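You operate a simulated robot arm through the tools that you are given. There is no shell and no other tool.

The job below is to be done with a simulated robot arm. You get a single attempt, and the scene is never put back.

## Task
Tip the two apples on the tipping tray into the tub and let the three in the chute down.
Fine: level the tipping tray and shut the gate again; don't bruise the chute's three.
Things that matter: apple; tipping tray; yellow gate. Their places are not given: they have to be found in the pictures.

It is judged by the outcome, as a careful person would: the job done as asked, and still so three seconds after it is handed in. It fails if anything else is knocked over, pushed out of place, dropped, spilled or broken.

## Robot
A 6-joint arm with a two-finger parallel gripper, fixed in place. Base frame: the origin is on the floor under the middle of its stand, x ahead of it, y to its left, z up. Units: mm, degrees, N and s.
With the tool pointing down near the work surface it reaches from about 260 to 640 mm from the base axis. Its first joint turns from -115.0 to 115.0 degrees. Payload 3.43 kg.
The TCP is the grasp point between the finger pads, 34 mm short of the fingertips. In the tool frame z runs along the fingers and y along their closing line. Largest opening 128 mm; finger width 24, thickness 12; the body of the gripper, 48 by 130 mm, starts 96 mm behind the TCP.
Orientation is told as [roll, pitch, yaw] about the base's x, y, z axes, in that order, counted from this pose: with the fingers straight down and closing along the base's y, the tool's x points along the base's -x, its y along +y and its z along -z.

## Interface
- The arm moves only by the tool drive_tool. Its argument "commands" is one flat list of numbers, 7 for each row, row after row: the shift along the tool's x, y, z in mm, then the turn, a rotation vector about the tool's x, y, z in degrees, then the finger opening in mm, from 0 to 128. In form: [dx, dy, dz, wx, wy, wz, jaw, dx, dy, dz, wx, wy, wz, jaw, ...]. A call has 1 to 20 rows; each row is the pose to reach, as a shift and turn from the pose commanded when the call began, along the tool's axes at that moment. A row lasts 0.2 s, in which the tool goes at most 50 mm and 8.6 degrees; a call with a longer step from one row to the next is refused whole, and so is a gripper value outside its range. Where a pose cannot be reached the arm comes as near as it can. A force on the tool above 90 N (or 10 N above the force at the start of the call, whichever is more), or a blocked arm, ends the call early, and 0.2 s more pass. Each finger travels about 153 mm/s and halts on what it meets, pressing with about 29 N; the grip force reading is that of the motor and also rises with nothing between the fingers. The clock runs only during rows and for 0.2 s after the last one: add rows that repeat a pose to give the fingers time. It gives the time, the measured TCP pose, the force on the tool (base axes), the opening and the grip force at its end, in the units of the frame above (readings bear some noise), with the torque about the TCP (base axes, N m) and any sound that the robot's microphone picked up.
- Cameras (640 x 400 px; columns grow to the right, rows downward): "scene" is fixed at [399.5, -500.3, 1579.1]; the picture's right is [0.99, -0.13, 0.00], its down [-0.12, -0.95, -0.27] and it looks along [0.04, 0.27, -0.96] (base axes); focal length 346 px, centre (320, 200). "wrist" rides on the gripper at [76, -11, -160] in the tool frame; the picture's right is [0.15, 0.99, 0.00], its down [-0.88, 0.13, -0.46] and it looks along [-0.45, 0.07, 0.89] (tool axes); focal length 234 px, centre (320, 200).
- get_image(camera): a new picture of that camera. It takes no simulated time.
- raise_lower(by): slides the trunk up (or, below 0, down) by that many mm; the arm rides with it, the base frame stays. It gives what a move gives, with no picture.
- point_at(camera, pixels): for up to 12 pixels [column, row] of the newest picture of that camera ("zoom" is the newest enlarged one), the place [x, y, z] in the base frame of the surface seen there, good to about 3 mm. It takes no simulated time.
- close_up(camera, box): a new picture of the part [left, top, right, bottom] of that camera's present view, enlarged. It takes no simulated time.
- hand_in(): hands the job in; it is judged then, once.

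Unless the task says otherwise, let go and move clear before handing in.

The tools are called as a command line: name --argument value ..., lists and objects as JSON in quotes. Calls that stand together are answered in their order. drive_tool: Moves the arm, as the interface text tells. Its arguments: {"type":"object","properties":{"commands":{"type":"array"}},"required":["commands"]} The other tools are called the same way: raise_lower (by) moves the trunk up or down; get_image (camera) takes a picture; point_at (camera, pixels) gives the place of the surface under pixels of a picture; close_up (camera, box) takes an enlarged picture of a part of a camera's view; hand_in () hands the job in.

At the start:

```text
time_s: 0.0
tcp_pos: [228.5, -312.3, 1148.1]
tcp_rot: [0.1, 0.0, 0.0]
force: [0.7, -0.5, 0.6]
moment: [0.03, 0.02, -0.02]
finger_gap: 128.1
finger_force: 0.0
trunk travel left (down, up): [-925.0, 65.0]
```

scene: 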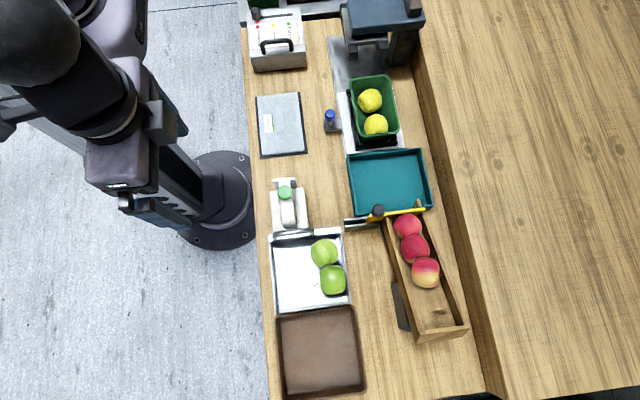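
wrist: 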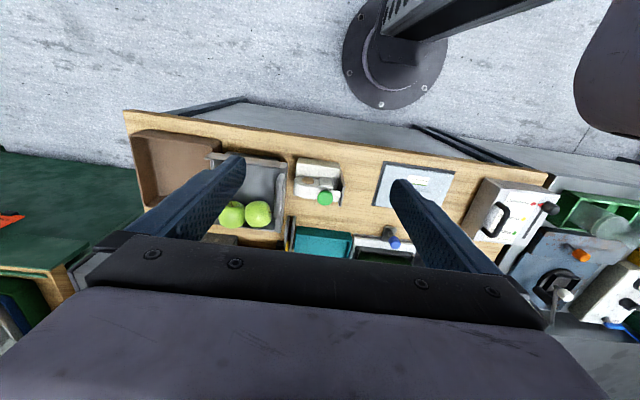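

The scene picture shows a white tray with two green apples at about (325,265), a brown tub at (320,350), and a chute with three red apples at (415,250) with a yellow gate at (395,213) leading into a teal tray. I'll zoom in on these before moving.

close_up --camera "scene" --box '[240, 170, 400, 270]'

close_up --camera "scene" --box '[250, 220, 410, 320]'

close_up --camera "scene" --box '[330, 140, 490, 240]'

close_up --camera "scene" --box '[330, 230, 490, 350]'

```text
4.00 times, centred on (320, 220) of scene
```

zoom: 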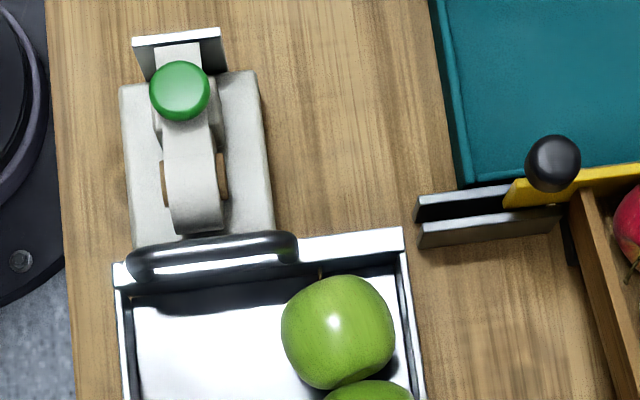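

```text
4.00 times, centred on (330, 270) of scene
```

zoom: 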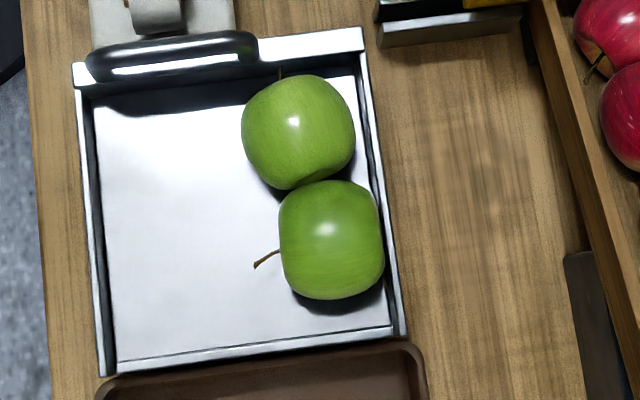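

```text
4.00 times, centred on (410, 190) of scene
```

zoom: 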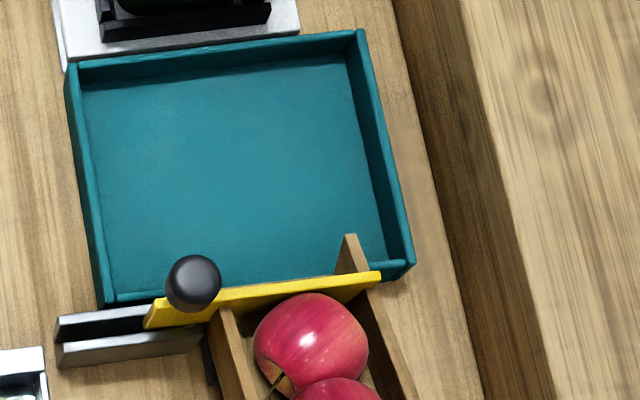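

```text
3.33 times, centred on (410, 290) of scene
```

zoom: 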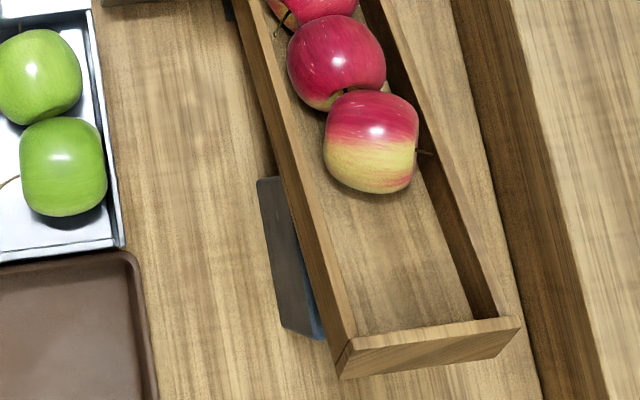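

The yellow gate seems to slide left in a steel guide with a black knob, and the tipping tray has a black bar handle near the green-knobbed device. I'll measure these places.

get_image --camera "scene"

point_at --camera "scene" --pixels '[[378, 211], [376, 213], [368, 221], [347, 224], [395, 215], [420, 209], [350, 219], [388, 220], [418, 203], [408, 224], [414, 247], [425, 270]]'

point_at --camera "scene" --pixels '[[285, 192], [292, 233], [275, 234], [312, 231], [340, 229], [270, 237], [276, 312], [350, 303], [300, 280], [324, 252], [333, 278], [288, 215]]'

point_at --camera "scene" --pixels '[[285, 319], [350, 308], [320, 350], [284, 395], [364, 385], [390, 180], [350, 155], [422, 150], [430, 205], [400, 305], [465, 328], [360, 260]]'

```text
taken
```

scene: 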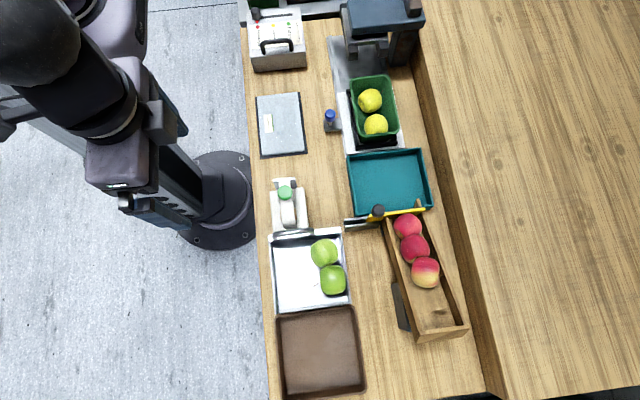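

```text
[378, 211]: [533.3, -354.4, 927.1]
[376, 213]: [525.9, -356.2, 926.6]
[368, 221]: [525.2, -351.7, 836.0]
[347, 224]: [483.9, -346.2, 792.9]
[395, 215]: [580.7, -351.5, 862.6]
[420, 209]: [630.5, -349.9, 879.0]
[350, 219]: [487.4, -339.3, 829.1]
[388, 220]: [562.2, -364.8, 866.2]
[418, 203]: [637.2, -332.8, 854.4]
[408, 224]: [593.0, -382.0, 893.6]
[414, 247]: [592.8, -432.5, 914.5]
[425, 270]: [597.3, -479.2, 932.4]
```

```text
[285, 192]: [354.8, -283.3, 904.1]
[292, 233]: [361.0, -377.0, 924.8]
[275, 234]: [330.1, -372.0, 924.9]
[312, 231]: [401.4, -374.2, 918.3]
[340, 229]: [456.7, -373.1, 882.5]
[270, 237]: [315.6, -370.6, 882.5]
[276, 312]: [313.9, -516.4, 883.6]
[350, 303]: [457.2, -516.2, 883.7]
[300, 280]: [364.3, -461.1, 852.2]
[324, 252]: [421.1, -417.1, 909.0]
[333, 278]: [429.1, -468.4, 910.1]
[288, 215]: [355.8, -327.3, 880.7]
```

```text
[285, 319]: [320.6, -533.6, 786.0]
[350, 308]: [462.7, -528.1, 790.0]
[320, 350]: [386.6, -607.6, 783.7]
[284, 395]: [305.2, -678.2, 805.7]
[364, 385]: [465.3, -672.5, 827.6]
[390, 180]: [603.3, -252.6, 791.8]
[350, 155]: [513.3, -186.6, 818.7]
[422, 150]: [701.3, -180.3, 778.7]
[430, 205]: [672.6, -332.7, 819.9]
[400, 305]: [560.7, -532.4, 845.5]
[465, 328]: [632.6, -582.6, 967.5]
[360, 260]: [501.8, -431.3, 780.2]
```

close_up --camera "wrist" --box '[190, 130, 350, 260]'

close_up --camera "scene" --box '[260, 170, 330, 245]'

close_up --camera "scene" --box '[340, 190, 440, 250]'

```text
3.08 times, centred on (270, 195) of wrist
```

zoom: 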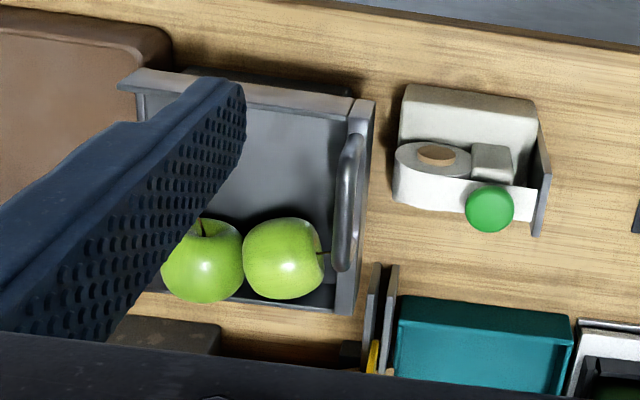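

```text
5.33 times, centred on (295, 208) of scene
```

zoom: 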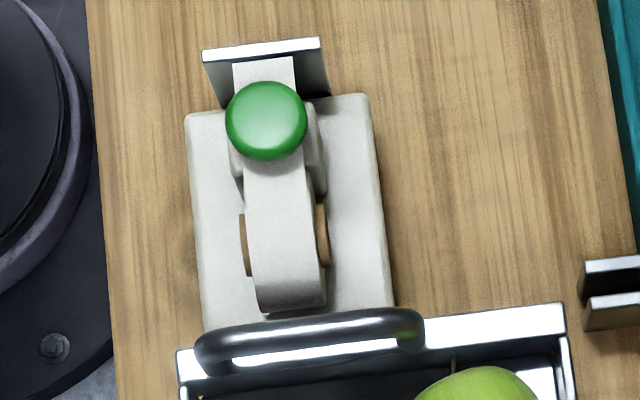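

```text
6.40 times, centred on (390, 220) of scene
```

zoom: 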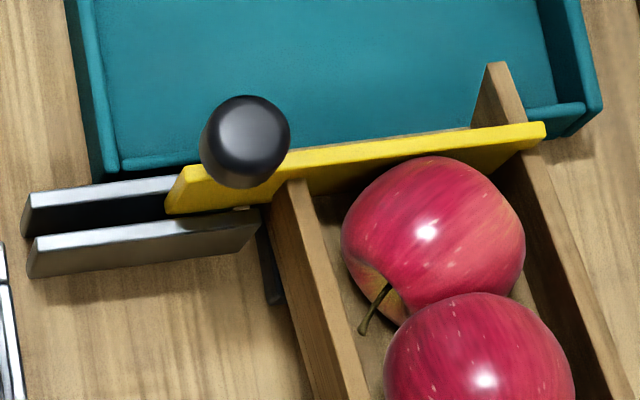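

The green-knobbed device is just a tape dispenser (to be avoided), the tray handle is a black bar at about (361,-376,925), and the gate knob is at about (530,-355,927). I'll move the arm above the tray handle to look closer with the wrist camera.

drive_tool --commands '[-25, -17, 20, 0, 0, 0, 128, -50, -34, 40, 0, 0, 0, 128, -75, -51, 60, 0, 0, 0, 128, -100, -68, 80, 0, 0, 0, 128]'

get_image --camera "wrist"

get_image --camera "scene"

```text
time_s: 1.0
tcp_pos: [330.1, -378.9, 1064.7]
tcp_rot: [0.0, 0.0, -0.1]
force: [-0.5, -0.2, 0.0]
moment: [-0.03, -0.01, 0.0]
finger_gap: 128.0
finger_force: 0.0
trunk travel left (down, up): [-925.0, 65.0]
```

```text
taken
```

wrist: 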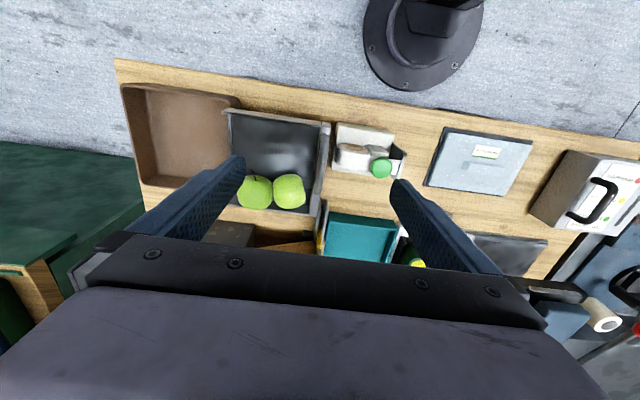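

```text
taken
```

scene: 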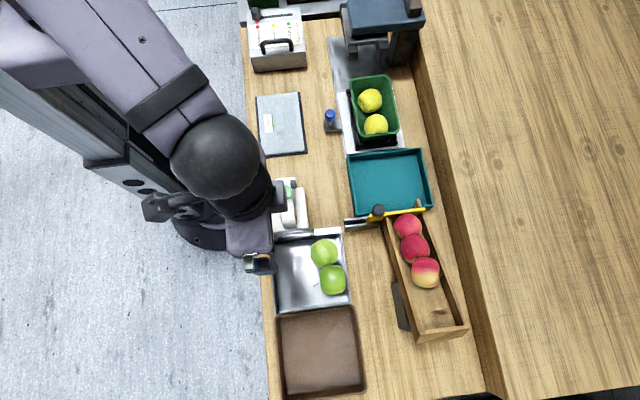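

close_up --camera "wrist" --box '[220, 90, 420, 220]'

close_up --camera "wrist" --box '[270, 180, 410, 270]'

```text
3.08 times, centred on (320, 155) of wrist
```

zoom: 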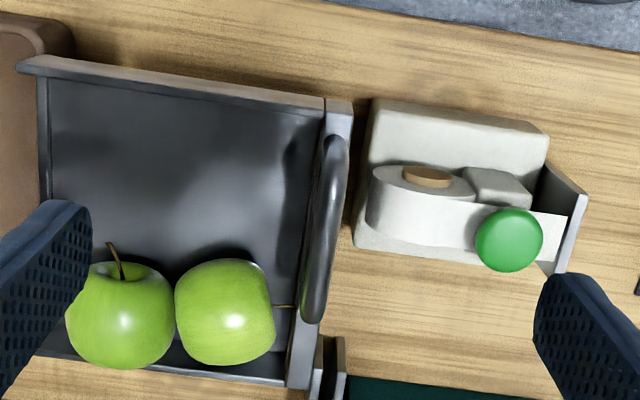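

```text
4.44 times, centred on (340, 225) of wrist
```

zoom: 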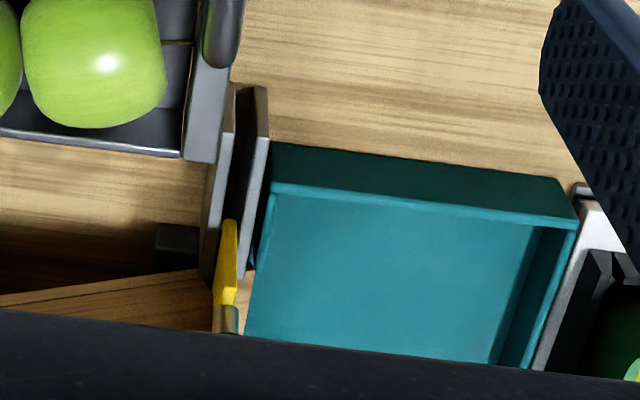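

close_up --camera "wrist" --box '[220, 90, 420, 220]'

point_at --camera "zoom" --pixels '[[335, 145], [327, 200], [322, 240], [314, 300], [311, 317], [338, 105], [300, 380], [43, 70], [45, 150], [360, 235], [375, 105], [430, 175]]'

point_at --camera "zoom" --pixels '[[510, 225], [420, 205], [60, 100], [60, 180], [200, 150], [290, 150], [120, 300], [225, 300], [25, 65], [310, 130], [345, 115], [480, 185]]'

```text
3.08 times, centred on (320, 155) of wrist
```

zoom: 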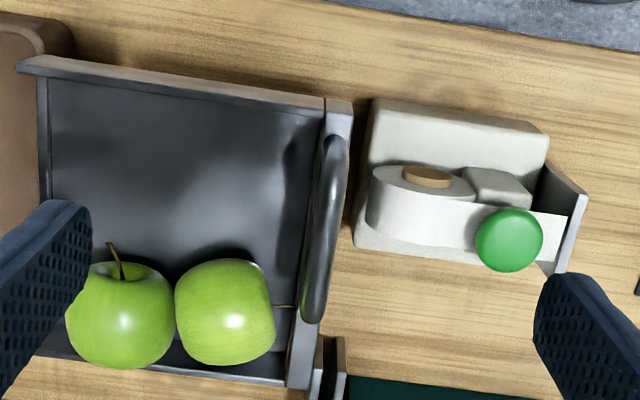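

```text
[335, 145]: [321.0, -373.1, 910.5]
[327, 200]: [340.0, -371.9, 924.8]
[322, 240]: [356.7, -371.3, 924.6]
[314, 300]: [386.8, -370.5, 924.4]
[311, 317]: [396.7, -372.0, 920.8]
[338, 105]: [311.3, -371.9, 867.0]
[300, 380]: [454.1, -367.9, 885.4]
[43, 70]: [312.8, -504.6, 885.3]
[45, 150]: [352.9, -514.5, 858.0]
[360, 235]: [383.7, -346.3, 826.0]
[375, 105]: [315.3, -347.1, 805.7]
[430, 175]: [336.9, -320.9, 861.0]
```

```text
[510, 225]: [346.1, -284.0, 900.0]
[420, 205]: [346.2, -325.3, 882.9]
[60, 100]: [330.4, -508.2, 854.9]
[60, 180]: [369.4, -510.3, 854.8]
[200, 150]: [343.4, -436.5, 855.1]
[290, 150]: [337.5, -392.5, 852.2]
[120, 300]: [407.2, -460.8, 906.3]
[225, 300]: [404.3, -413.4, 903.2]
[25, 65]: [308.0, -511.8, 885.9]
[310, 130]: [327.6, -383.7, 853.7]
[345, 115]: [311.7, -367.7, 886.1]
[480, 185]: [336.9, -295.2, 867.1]
```

The handle bar spans x 320–400 at y≈-373, top z≈925, and the tray floor (z≈854) appears to open at the front edge y≈-515. Before touching, I'll test in free space whether the tilted end-of-tip pose is reachable.

drive_tool --commands '[-8, -33, 10, 0, 0, 0, 128, -16, -66, 20, 0, 0, 0, 128, -24, -99, 30, 0, 0, 0, 128, -30, -132, 40, 0, 0, 0, 128, -30, -132, 40, -8, 0, 0, 128, -30, -132, 40, -16, 0, 0, 128, -30, -132, 40, -24, 0, 0, 128, -30, -132, 40, -32, 0, 0, 128, -30, -132, 40, -40, 0, 0, 128]'

get_image --camera "scene"

get_image --camera "wrist"

```text
time_s: 3.0
tcp_pos: [307.7, -420.4, 1025.9]
tcp_rot: [29.7, -0.2, 0.1]
force: [-0.5, 0.5, -0.6]
moment: [-0.02, 0.0, 0.01]
finger_gap: 128.0
finger_force: 0.1
out of reach, approached as far as the arm can: row 5, 6, 7, 8, 9
trunk travel left (down, up): [-925.0, 65.0]
```

```text
taken
```

scene: 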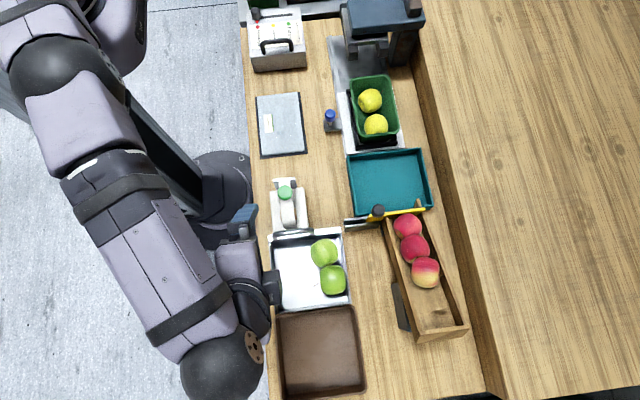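

```text
taken
```

wrist: 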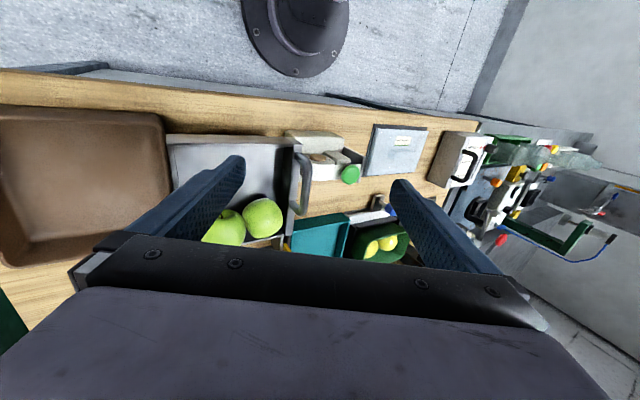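

Rows 5–9 were out of reach: tilting the tool that way at the far spot doesn't work at this height, though the upright pose at (360,-511,1024) was fine. I'll turn back a little to see which commanded pose the arm holds.

drive_tool --commands '[0, 0, 0, 8, 0, 0, 128]'

```text
time_s: 3.4
tcp_pos: [308.1, -418.4, 1028.2]
tcp_rot: [21.5, -0.2, 0.0]
force: [-1.1, 0.1, 0.1]
moment: [-0.04, -0.02, -0.02]
finger_gap: 128.2
finger_force: 0.0
trunk travel left (down, up): [-925.0, 65.0]
```

The commanded pose resets to the approached one, so I can proceed by measurement. I'll swing to a −30° lean (fingers pointing toward the tub side) above the handle at about (350,-375,1000), with the jaw at 50 mm.

drive_tool --commands '[-6, 4.4, 6, 7.36, 0, 0, 110, -12, 8.8, 12, 14.7, 0, 0, 90, -18, 13.2, 18, 22.1, 0, 0, 70, -24, 17.5, 24.1, 29.4, 0, 0, 50, -30, 21.9, 30.1, 36.8, 0, 0, 50, -36, 26.2, 36.2, 44.1, 0, 0, 50, -42, 30.6, 42.2, 51.5, 0, 0, 50]'

get_image --camera "wrist"

get_image --camera "scene"

```text
time_s: 5.0
tcp_pos: [350.8, -375.3, 999.3]
tcp_rot: [-29.9, 0.0, 0.1]
force: [0.0, 0.4, 0.4]
moment: [-0.02, -0.01, 0.01]
finger_gap: 49.8
finger_force: 0.0
trunk travel left (down, up): [-925.0, 65.0]
```

```text
taken
```

wrist: 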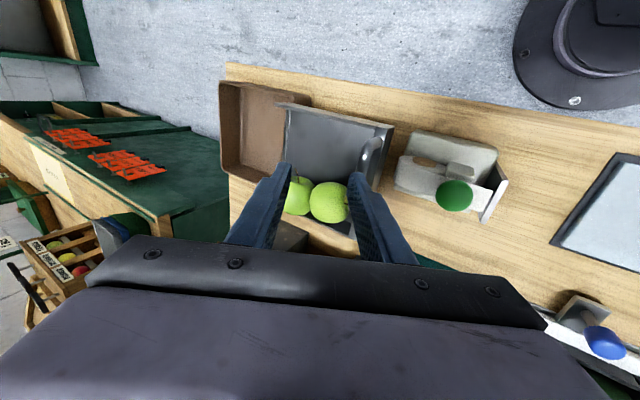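

```text
taken
```

scene: 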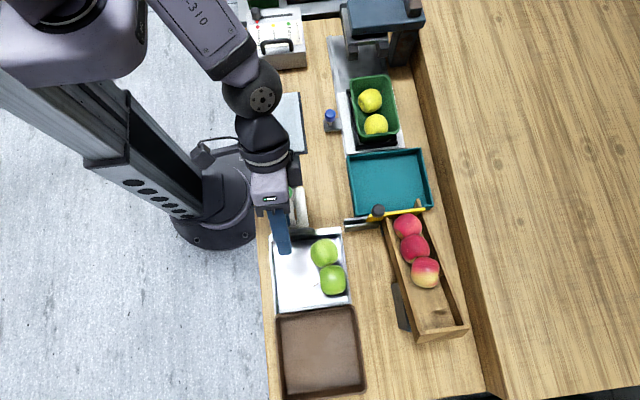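

close_up --camera "wrist" --box '[210, 70, 410, 250]'

```text
2.22 times, centred on (310, 160) of wrist
```

zoom: 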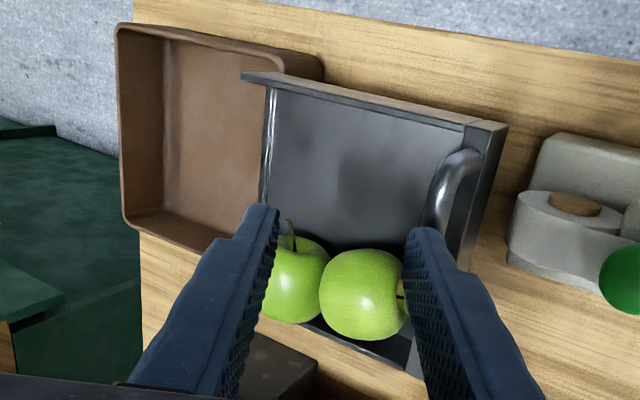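

point_at --camera "zoom" --pixels '[[515, 210], [518, 235], [530, 193], [510, 260], [550, 210], [478, 160], [445, 180], [432, 215], [490, 140], [270, 130], [262, 190], [300, 60]]'

```text
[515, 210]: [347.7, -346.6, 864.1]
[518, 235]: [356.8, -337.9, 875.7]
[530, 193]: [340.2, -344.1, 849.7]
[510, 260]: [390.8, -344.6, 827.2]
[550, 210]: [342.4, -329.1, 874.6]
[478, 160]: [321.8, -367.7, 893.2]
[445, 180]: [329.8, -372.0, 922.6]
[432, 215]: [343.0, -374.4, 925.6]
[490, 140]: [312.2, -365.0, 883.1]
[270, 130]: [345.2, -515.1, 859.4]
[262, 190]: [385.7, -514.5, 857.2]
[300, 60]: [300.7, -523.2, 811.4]
```

The tape roll front is at y≈-347 and the rear rim at z≈885, so I'll come in along the leaning tool axis with the jaw at 34 mm and stop with the bar between the fingers, tips about 8 mm above the rim.

drive_tool --commands '[0.4, 21, -7.5, 0, 0, 0, 34, 0.8, 42.1, -15.1, 0, 0, 0, 34, 0.8, 42.1, 2, 0, 0, 0, 34, 0.8, 42.1, 20, 0, 0, 0, 34, 0.8, 42.1, 38, 0, 0, 0, 34, 0.8, 42.1, 46, 0, 0, 0, 34]'

close_up --camera "wrist" --box '[210, 100, 430, 240]'

close_up --camera "scene" --box '[250, 200, 360, 280]'

```text
time_s: 6.4
tcp_pos: [349.7, -364.7, 939.1]
tcp_rot: [-29.9, 0.0, 0.1]
force: [-0.1, -0.3, -0.1]
moment: [0.02, 0.0, -0.01]
finger_gap: 34.0
finger_force: 0.1
trunk travel left (down, up): [-925.0, 65.0]
```

```text
2.86 times, centred on (320, 170) of wrist
```

zoom: 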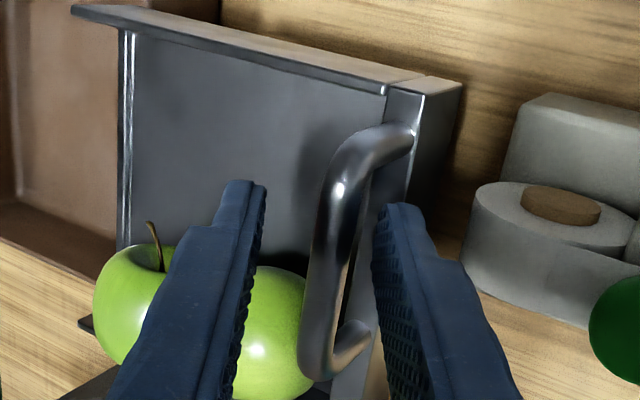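

```text
5.00 times, centred on (305, 240) of scene
```

zoom: 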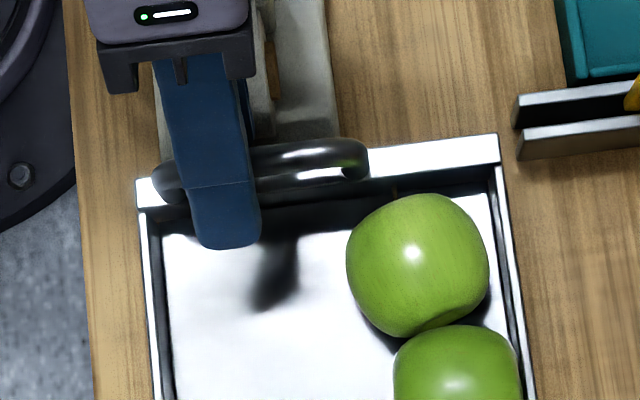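

The bar sits between the fingers in the wrist close-up (bar at (335,200)). I'll go in another 8 mm, centre by 3 mm, and close on it.

drive_tool --commands '[0, 3, 8, 0, 0, 0, 34, 0, 3, 8, 0, 0, 0, 24, 0, 3, 8, 0, 0, 0, 0, 0, 3, 8, 0, 0, 0, 0, 0, 3, 8, 0, 0, 0, 0]'

close_up --camera "wrist" --box '[210, 100, 430, 240]'

close_up --camera "scene" --box '[250, 200, 360, 280]'

```text
time_s: 7.6
tcp_pos: [349.5, -365.7, 931.7]
tcp_rot: [-29.8, 0.0, 0.2]
force: [-0.9, 2.2, -1.4]
moment: [0.18, -0.02, 0.64]
finger_gap: 11.4
finger_force: 45.4
trunk travel left (down, up): [-925.0, 65.0]
```

```text
2.86 times, centred on (320, 170) of wrist
```

zoom: 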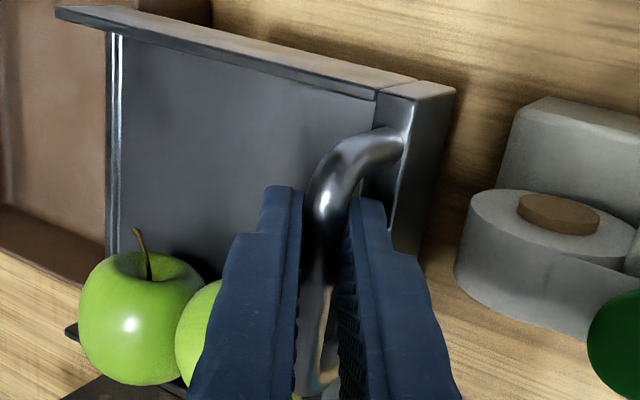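

```text
5.00 times, centred on (305, 240) of scene
```

zoom: 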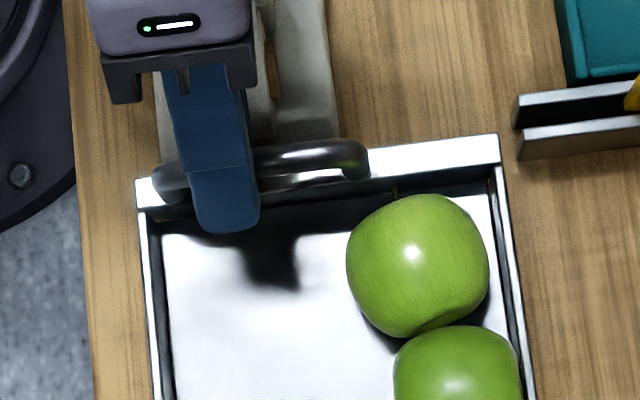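

The bar is held (gap 11.4 mm, tray not moved). I'll lift a first 4° around an assumed hinge at the front edge (y≈-514, z≈853) and check the forces.

drive_tool --commands '[0, -2.5, -1.5, -1, 0, 0, 0, 0, -5.1, -3, -2, 0, 0, 0, 0, -7.6, -4.4, -3, 0, 0, 0, 0, -10.1, -5.9, -4, 0, 0, 0]'

close_up --camera "scene" --box '[250, 200, 410, 320]'

close_up --camera "wrist" --box '[210, 100, 430, 240]'

```text
time_s: 8.6
tcp_pos: [349.6, -371.5, 941.8]
tcp_rot: [-25.8, 0.0, 0.1]
force: [2.4, -0.6, -2.1]
moment: [-0.02, 0.51, 0.31]
finger_gap: 11.1
finger_force: 45.6
trunk travel left (down, up): [-925.0, 65.0]
```

```text
3.33 times, centred on (330, 260) of scene
```

zoom: 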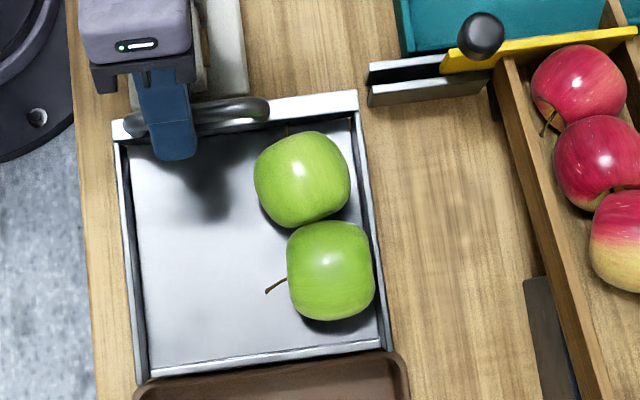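

```text
2.86 times, centred on (320, 170) of wrist
```

zoom: 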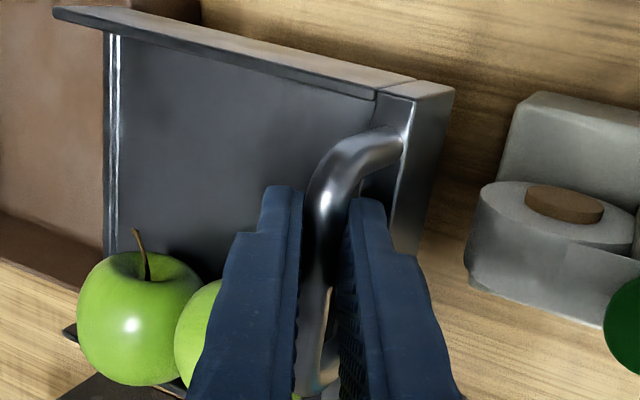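

close_up --camera "scene" --box '[250, 200, 410, 320]'

point_at --camera "zoom" --pixels '[[310, 105], [352, 98], [376, 240], [390, 340], [140, 370], [160, 200], [160, 340], [300, 345], [270, 362], [250, 102], [120, 135], [385, 300]]'

```text
3.33 times, centred on (330, 260) of scene
```

zoom: 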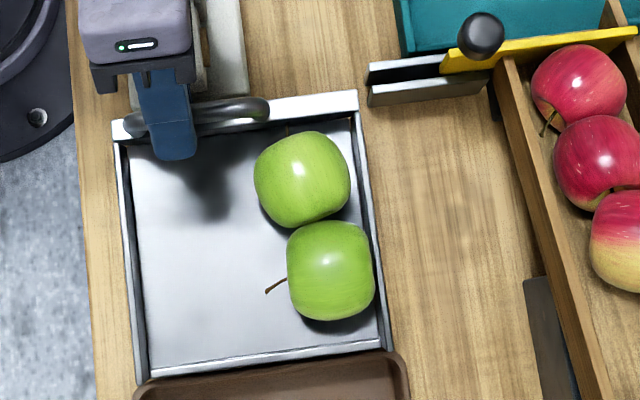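

```text
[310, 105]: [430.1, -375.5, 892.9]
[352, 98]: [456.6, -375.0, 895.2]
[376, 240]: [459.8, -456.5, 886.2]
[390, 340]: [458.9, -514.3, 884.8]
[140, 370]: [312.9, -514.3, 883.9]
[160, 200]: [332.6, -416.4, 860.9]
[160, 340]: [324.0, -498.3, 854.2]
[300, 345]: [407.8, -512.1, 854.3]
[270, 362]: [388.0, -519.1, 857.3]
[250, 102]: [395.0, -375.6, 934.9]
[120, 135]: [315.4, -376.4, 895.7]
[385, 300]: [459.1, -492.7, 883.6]
```

The rear rim rose to z≈895 while the front edge stayed at z≈884, so the tray is hinged at the front as assumed and the forces are tiny. I'll continue gently to about 14°.

drive_tool --commands '[0, -3.12, -1.92, -1.25, 0, 0, 0, 0, -6.28, -3.77, -2.5, 0, 0, 0, 0, -9.48, -5.56, -3.75, 0, 0, 0, 0, -12.72, -7.27, -5, 0, 0, 0, 0, -15.99, -8.91, -6.25, 0, 0, 0, 0, -19.3, -10.48, -7.5, 0, 0, 0, 0, -22.64, -11.98, -8.75, 0, 0, 0, 0, -26.02, -13.4, -10, 0, 0, 0]'

close_up --camera "scene" --box '[250, 200, 410, 400]'

```text
time_s: 10.4
tcp_pos: [350.3, -388.6, 965.2]
tcp_rot: [-15.8, 0.0, 0.1]
force: [4.8, -2.5, -3.5]
moment: [-0.03, -0.11, 0.51]
finger_gap: 11.3
finger_force: 44.9
trunk travel left (down, up): [-925.0, 65.0]
```

```text
2.00 times, centred on (330, 300) of scene
```

zoom: 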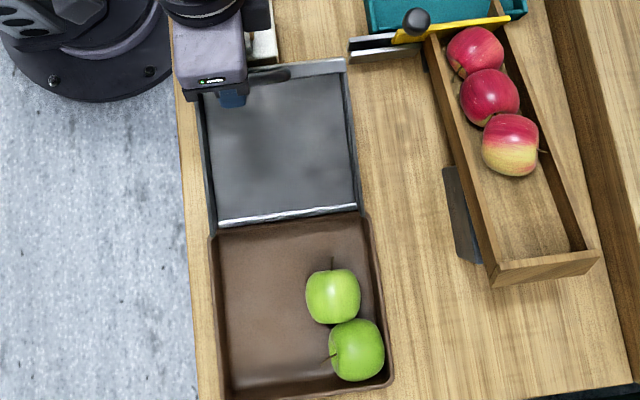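

Both green apples have rolled into the tub (zoom (332,296) and (356,350)). I'll lower the tray back along the same arc to level.

drive_tool --commands '[0, 4.9, 3.21, 2, 0, 0, 0, 0, 9.69, 6.6, 4, 0, 0, 0, 0, 14.35, 10.14, 6, 0, 0, 0, 0, 18.89, 13.85, 8, 0, 0, 0, 0, 23.3, 17.72, 10, 0, 0, 0, 0, 25.45, 19.7, 11, 0, 0, 0, 0, 27.57, 21.73, 12, 0, 0, 0, 0, 29.65, 23.8, 13, 0, 0, 0, 0, 31.69, 25.89, 14, 0, 0, 0, 0, 31.69, 25.89, 14, 0, 0, 0]'

close_up --camera "scene" --box '[250, 200, 410, 400]'

close_up --camera "wrist" --box '[210, 100, 430, 240]'

```text
time_s: 12.6
tcp_pos: [350.2, -364.9, 931.9]
tcp_rot: [-29.8, 0.2, 0.1]
force: [11.6, -3.2, -1.2]
moment: [-0.1, -0.12, 0.63]
finger_gap: 11.3
finger_force: 44.9
trunk travel left (down, up): [-925.0, 65.0]
```

```text
2.00 times, centred on (330, 300) of scene
```

zoom: 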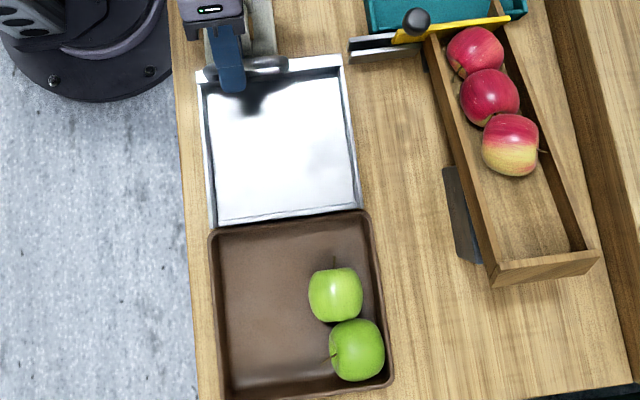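

```text
2.86 times, centred on (320, 170) of wrist
```

zoom: 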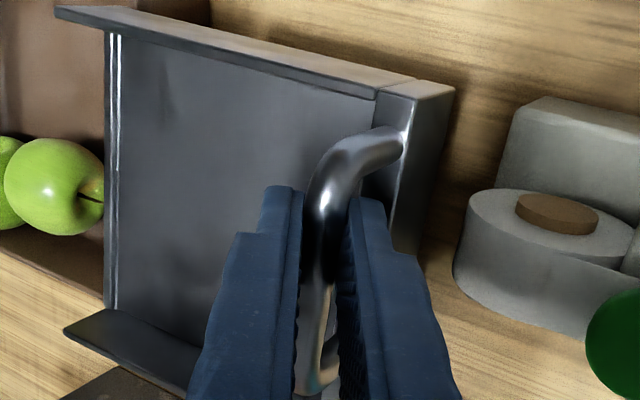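

close_up --camera "scene" --box '[250, 200, 410, 320]'

point_at --camera "zoom" --pixels '[[300, 108], [345, 100], [374, 240], [390, 340], [140, 370], [160, 200], [160, 340], [300, 345], [255, 104], [122, 140], [380, 290], [320, 200]]'

```text
3.33 times, centred on (330, 260) of scene
```

zoom: 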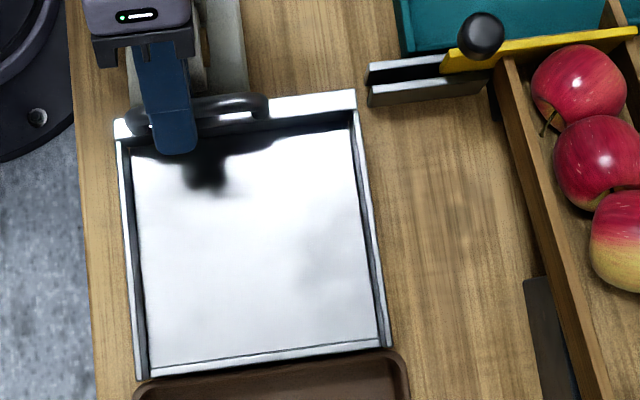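

```text
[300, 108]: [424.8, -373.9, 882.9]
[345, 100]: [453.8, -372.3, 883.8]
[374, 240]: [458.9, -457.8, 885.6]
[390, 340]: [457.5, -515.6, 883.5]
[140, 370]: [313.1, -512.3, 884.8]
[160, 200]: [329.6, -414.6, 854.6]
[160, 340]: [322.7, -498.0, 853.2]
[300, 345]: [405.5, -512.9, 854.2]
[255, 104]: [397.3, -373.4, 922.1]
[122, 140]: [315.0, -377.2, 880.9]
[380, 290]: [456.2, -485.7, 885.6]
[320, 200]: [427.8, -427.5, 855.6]
```

The tray is level again (rim z≈883–885 front and rear). I'll open the jaw to 34 mm and back straight out along the tool axis.

drive_tool --commands '[0, 0, 0, 0, 0, 0, 20, 0, 0, 0, 0, 0, 0, 34, 0, 0, 0, 0, 0, 0, 34, 0, 0, -15, 0, 0, 0, 34, 0, 0, -40, 0, 0, 0, 34, 0, 0, -80, 0, 0, 0, 34, 0, 0, -120, 0, 0, 0, 34]'

close_up --camera "scene" --box '[250, 200, 410, 320]'

get_image --camera "wrist"

```text
time_s: 14.2
tcp_pos: [348.2, -300.7, 1035.0]
tcp_rot: [-29.8, 0.0, 0.1]
force: [-0.1, -1.1, -0.2]
moment: [-0.03, -0.03, 0.01]
finger_gap: 34.0
finger_force: 0.1
trunk travel left (down, up): [-925.0, 65.0]
```

```text
3.33 times, centred on (330, 260) of scene
```

zoom: 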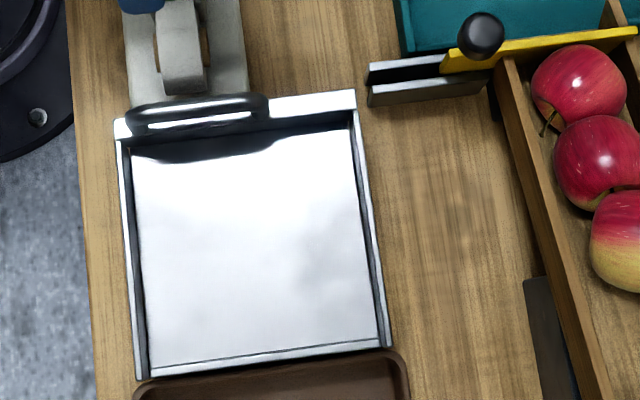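

```text
taken
```

wrist: 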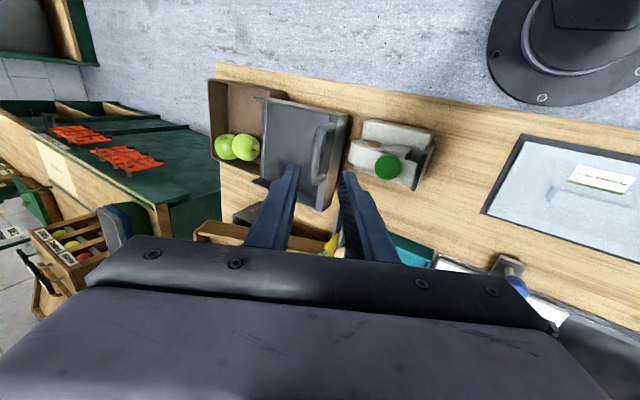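

The tray is released and still level. Next I'll bring the tool upright near the gate at about (470,-345,1045) to look at the knob and the gate with the wrist camera.

drive_tool --commands '[-30, -10.8, 3.3, -7.45, 0, 0, 50, -61, -21.6, 6.6, -14.9, 0, 0, 60, -91, -32.4, 9.9, -22.35, 0, 0, 60, -122, -43.2, 13.2, -29.8, 0, 0, 60]'

get_image --camera "wrist"

close_up --camera "scene" --box '[340, 180, 480, 350]'

```text
time_s: 15.2
tcp_pos: [471.1, -350.0, 1045.0]
tcp_rot: [0.2, 0.1, 0.1]
force: [0.2, -0.2, 0.5]
moment: [0.03, -0.02, 0.02]
finger_gap: 60.1
finger_force: 0.0
trunk travel left (down, up): [-925.0, 65.0]
```

```text
taken
```

wrist: 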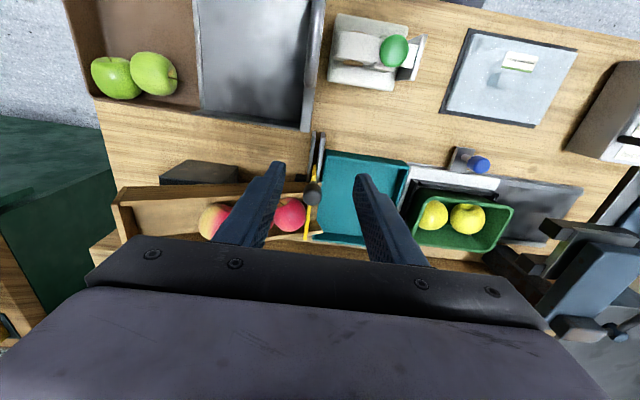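

```text
2.35 times, centred on (410, 265) of scene
```

zoom: 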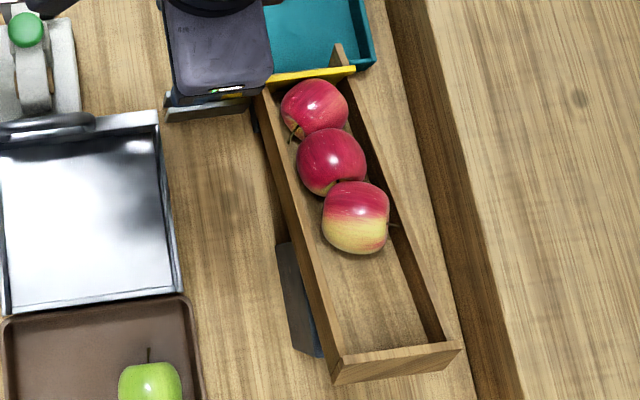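

close_up --camera "wrist" --box '[250, 120, 400, 250]'

point_at --camera "wrist" --pixels '[[313, 188], [317, 140], [310, 140], [307, 225], [306, 240], [310, 172], [300, 182], [320, 234], [292, 238], [290, 212], [350, 200], [380, 155]]'

```text
3.08 times, centred on (325, 185) of wrist
```

zoom: 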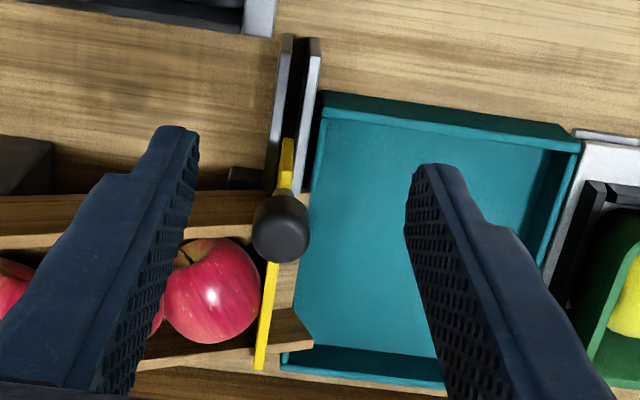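

```text
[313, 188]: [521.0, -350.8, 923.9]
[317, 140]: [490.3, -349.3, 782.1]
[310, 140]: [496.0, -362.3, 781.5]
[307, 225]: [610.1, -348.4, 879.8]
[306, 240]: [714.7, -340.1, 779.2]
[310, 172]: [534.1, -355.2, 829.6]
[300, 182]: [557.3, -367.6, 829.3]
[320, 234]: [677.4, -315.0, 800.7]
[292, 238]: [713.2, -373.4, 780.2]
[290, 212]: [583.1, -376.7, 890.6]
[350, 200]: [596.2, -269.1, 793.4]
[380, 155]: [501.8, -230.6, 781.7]
```

close_up --camera "wrist" --box '[285, 125, 345, 225]'

point_at --camera "zoom" --pixels '[[290, 60], [310, 120], [335, 120], [322, 190], [318, 220], [310, 260], [310, 290], [285, 240], [295, 330], [300, 355], [285, 390], [350, 250]]'

```text
4.00 times, centred on (315, 175) of wrist
```

zoom: 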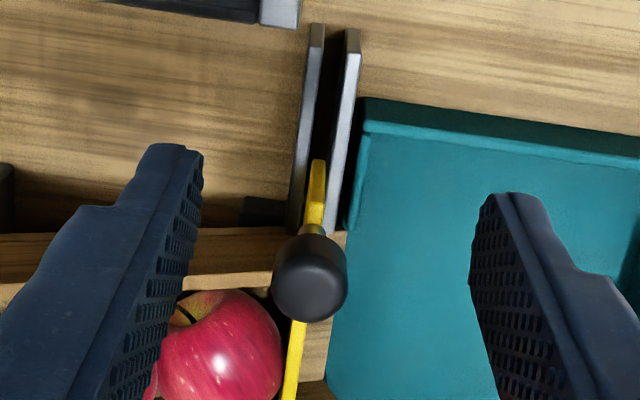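

```text
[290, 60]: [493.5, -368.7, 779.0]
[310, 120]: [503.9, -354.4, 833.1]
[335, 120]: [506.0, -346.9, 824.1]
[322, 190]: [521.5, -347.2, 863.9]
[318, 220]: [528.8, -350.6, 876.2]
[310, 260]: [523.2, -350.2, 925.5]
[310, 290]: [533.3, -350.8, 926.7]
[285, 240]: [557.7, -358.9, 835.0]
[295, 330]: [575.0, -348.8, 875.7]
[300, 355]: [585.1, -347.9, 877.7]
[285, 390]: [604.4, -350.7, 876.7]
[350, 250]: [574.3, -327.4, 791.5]
```

The knob is a vertical cylinder at about (529,-351), top z≈926, on a yellow plate (top z≈877) that runs in a steel guide to the left. I'll move above it with the jaw at 50 mm and stop at z≈970 to check alignment and reach.

drive_tool --commands '[-20, 0, 20, 0, 0, 0, 50, -40, -1, 40, 0, 0, 0, 50, -58, -1, 60, 0, 0, 0, 50, -58, -1, 75, 0, 0, 0, 50]'

get_image --camera "wrist"

close_up --camera "wrist" --box '[250, 130, 400, 250]'

```text
time_s: 16.2
tcp_pos: [528.1, -348.2, 969.4]
tcp_rot: [0.0, -0.1, 0.1]
force: [0.0, 0.4, 0.2]
moment: [0.0, -0.01, 0.0]
finger_gap: 49.9
finger_force: 0.0
trunk travel left (down, up): [-925.0, 65.0]
```

```text
taken
```

wrist: 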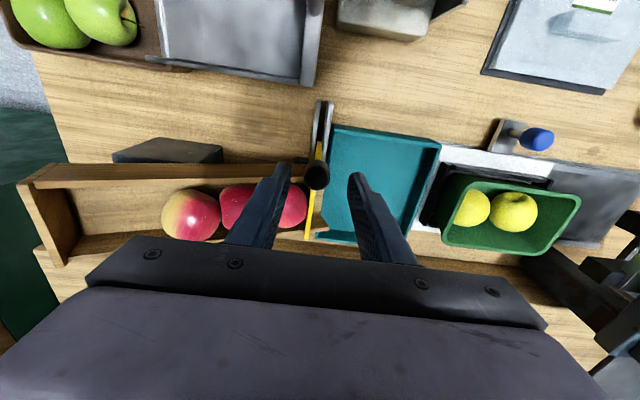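

```text
3.33 times, centred on (325, 190) of wrist
```

zoom: 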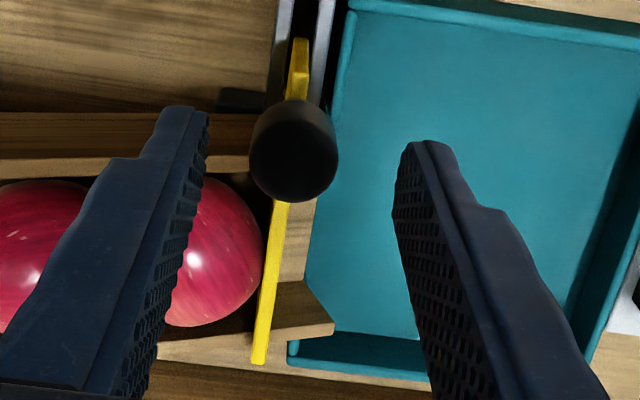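

point_at --camera "zoom" --pixels '[[293, 155], [293, 185], [258, 155], [330, 155], [300, 110], [290, 135], [302, 60], [265, 340], [280, 230], [265, 220], [300, 350], [230, 280]]'

```text
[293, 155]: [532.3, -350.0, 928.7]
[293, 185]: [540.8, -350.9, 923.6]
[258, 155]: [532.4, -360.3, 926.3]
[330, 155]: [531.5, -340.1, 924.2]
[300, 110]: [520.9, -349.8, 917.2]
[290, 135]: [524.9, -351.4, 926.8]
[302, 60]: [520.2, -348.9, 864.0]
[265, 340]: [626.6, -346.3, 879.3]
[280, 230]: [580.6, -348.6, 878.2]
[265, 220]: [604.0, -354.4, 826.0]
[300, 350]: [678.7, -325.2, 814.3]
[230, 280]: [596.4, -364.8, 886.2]
```

The knob centre is at about (531,-350), well within the fingers. I'll descend to z≈930 and close on it.

drive_tool --commands '[-2, -2, 14, 0, 0, 0, 50, -2, -2, 28, 0, 0, 0, 50, -2, -2, 39, 0, 0, 0, 50, -2, -2, 39, 0, 0, 0, 34, -2, -2, 39, 0, 0, 0, 0, -2, -2, 39, 0, 0, 0, 0, -2, -2, 39, 0, 0, 0, 0]'

close_up --camera "wrist" --box '[250, 130, 400, 250]'

close_up --camera "scene" --box '[330, 140, 480, 290]'

```text
time_s: 17.8
tcp_pos: [529.5, -349.3, 931.1]
tcp_rot: [0.1, 0.0, 0.0]
force: [0.8, 1.2, -1.2]
moment: [-0.02, -0.21, -0.01]
finger_gap: 24.9
finger_force: 45.1
trunk travel left (down, up): [-925.0, 65.0]
```

```text
3.33 times, centred on (325, 190) of wrist
```

zoom: 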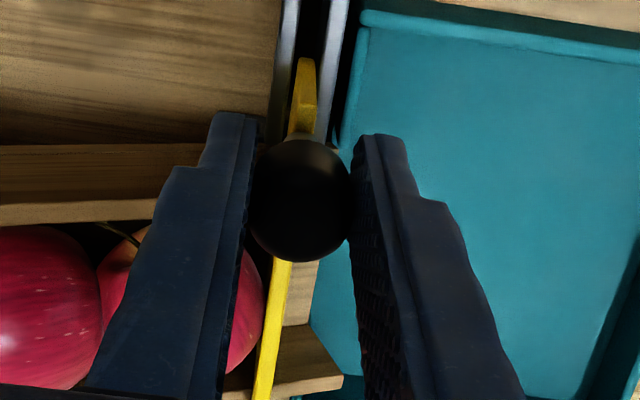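

```text
2.67 times, centred on (405, 215) of scene
```

zoom: 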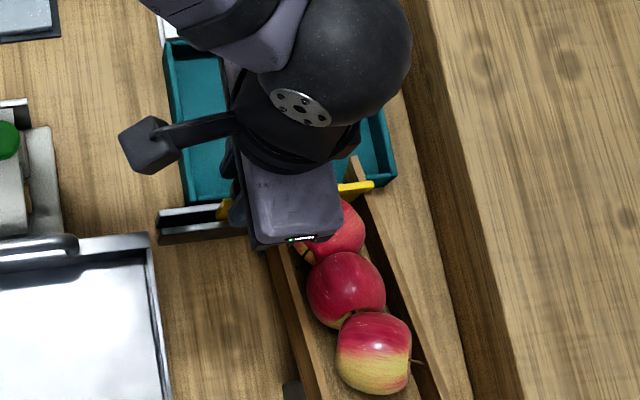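

The knob is held (gap 24.9 mm). I'll try sliding the gate 8 mm toward -x and check forces.

drive_tool --commands '[4, 0, 0, 0, 0, 0, 0, 8, 0, 0, 0, 0, 0, 0]'

close_up --camera "wrist" --box '[250, 130, 400, 250]'

close_up --camera "scene" --box '[330, 140, 480, 290]'

```text
time_s: 18.4
tcp_pos: [524.0, -349.8, 931.5]
tcp_rot: [0.0, 0.0, -0.1]
force: [1.5, 1.0, 0.8]
moment: [0.01, -0.32, 0.03]
finger_gap: 24.6
finger_force: 45.0
trunk travel left (down, up): [-925.0, 65.0]
```

```text
3.33 times, centred on (325, 190) of wrist
```

zoom: 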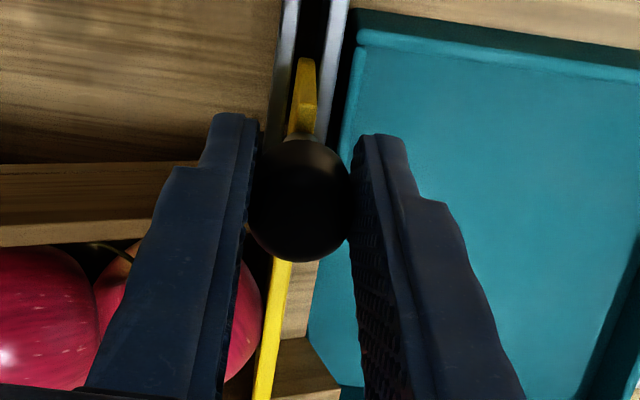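

```text
2.67 times, centred on (405, 215) of scene
```

zoom: 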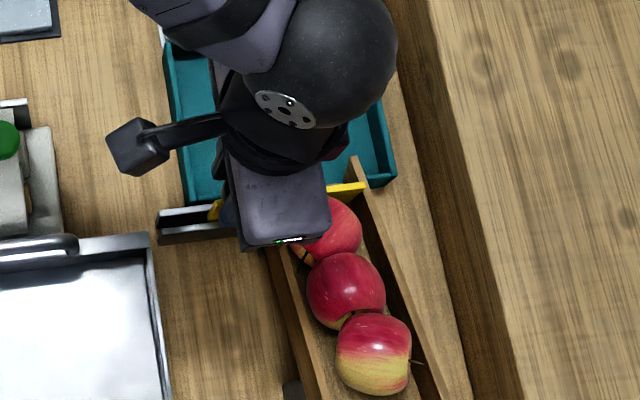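

The gate slides left freely (force ≈1.5 N). I'll open it smoothly by another ~78 mm and hold while the apples roll down.

drive_tool --commands '[8, 0, 0, 0, 0, 0, 0, 16, 0, 0, 0, 0, 0, 0, 24, 0, 0, 0, 0, 0, 0, 32, 0, 0, 0, 0, 0, 0, 40, 0, 0, 0, 0, 0, 0, 48, 0, 0, 0, 0, 0, 0, 56, 0, 0, 0, 0, 0, 0, 64, 0, 0, 0, 0, 0, 0, 72, 0, 0, 0, 0, 0, 0, 78, 0, 0, 0, 0, 0, 0, 78, 0, 0, 0, 0, 0, 0, 78, 0, 0, 0, 0, 0, 0]'

get_image --camera "scene"

get_image --camera "wrist"

```text
time_s: 21.0
tcp_pos: [452.3, -349.7, 931.6]
tcp_rot: [-0.1, -0.1, 0.0]
force: [27.8, 12.8, -13.7]
moment: [0.23, -0.98, 0.16]
finger_gap: 24.8
finger_force: 45.0
trunk travel left (down, up): [-925.0, 65.0]
```

```text
taken
```

scene: 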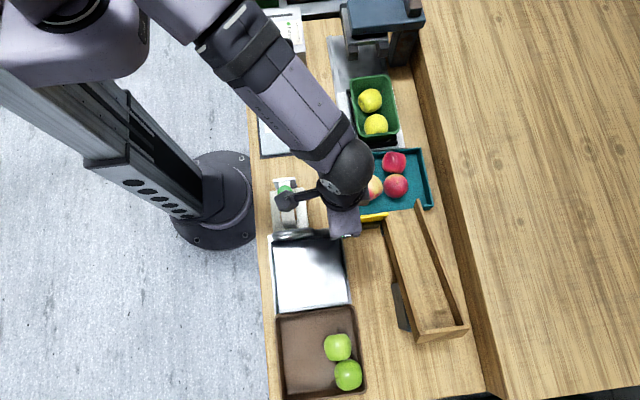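

```text
taken
```

wrist: 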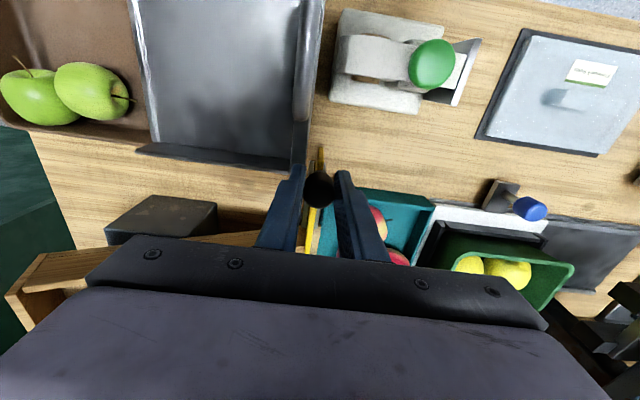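

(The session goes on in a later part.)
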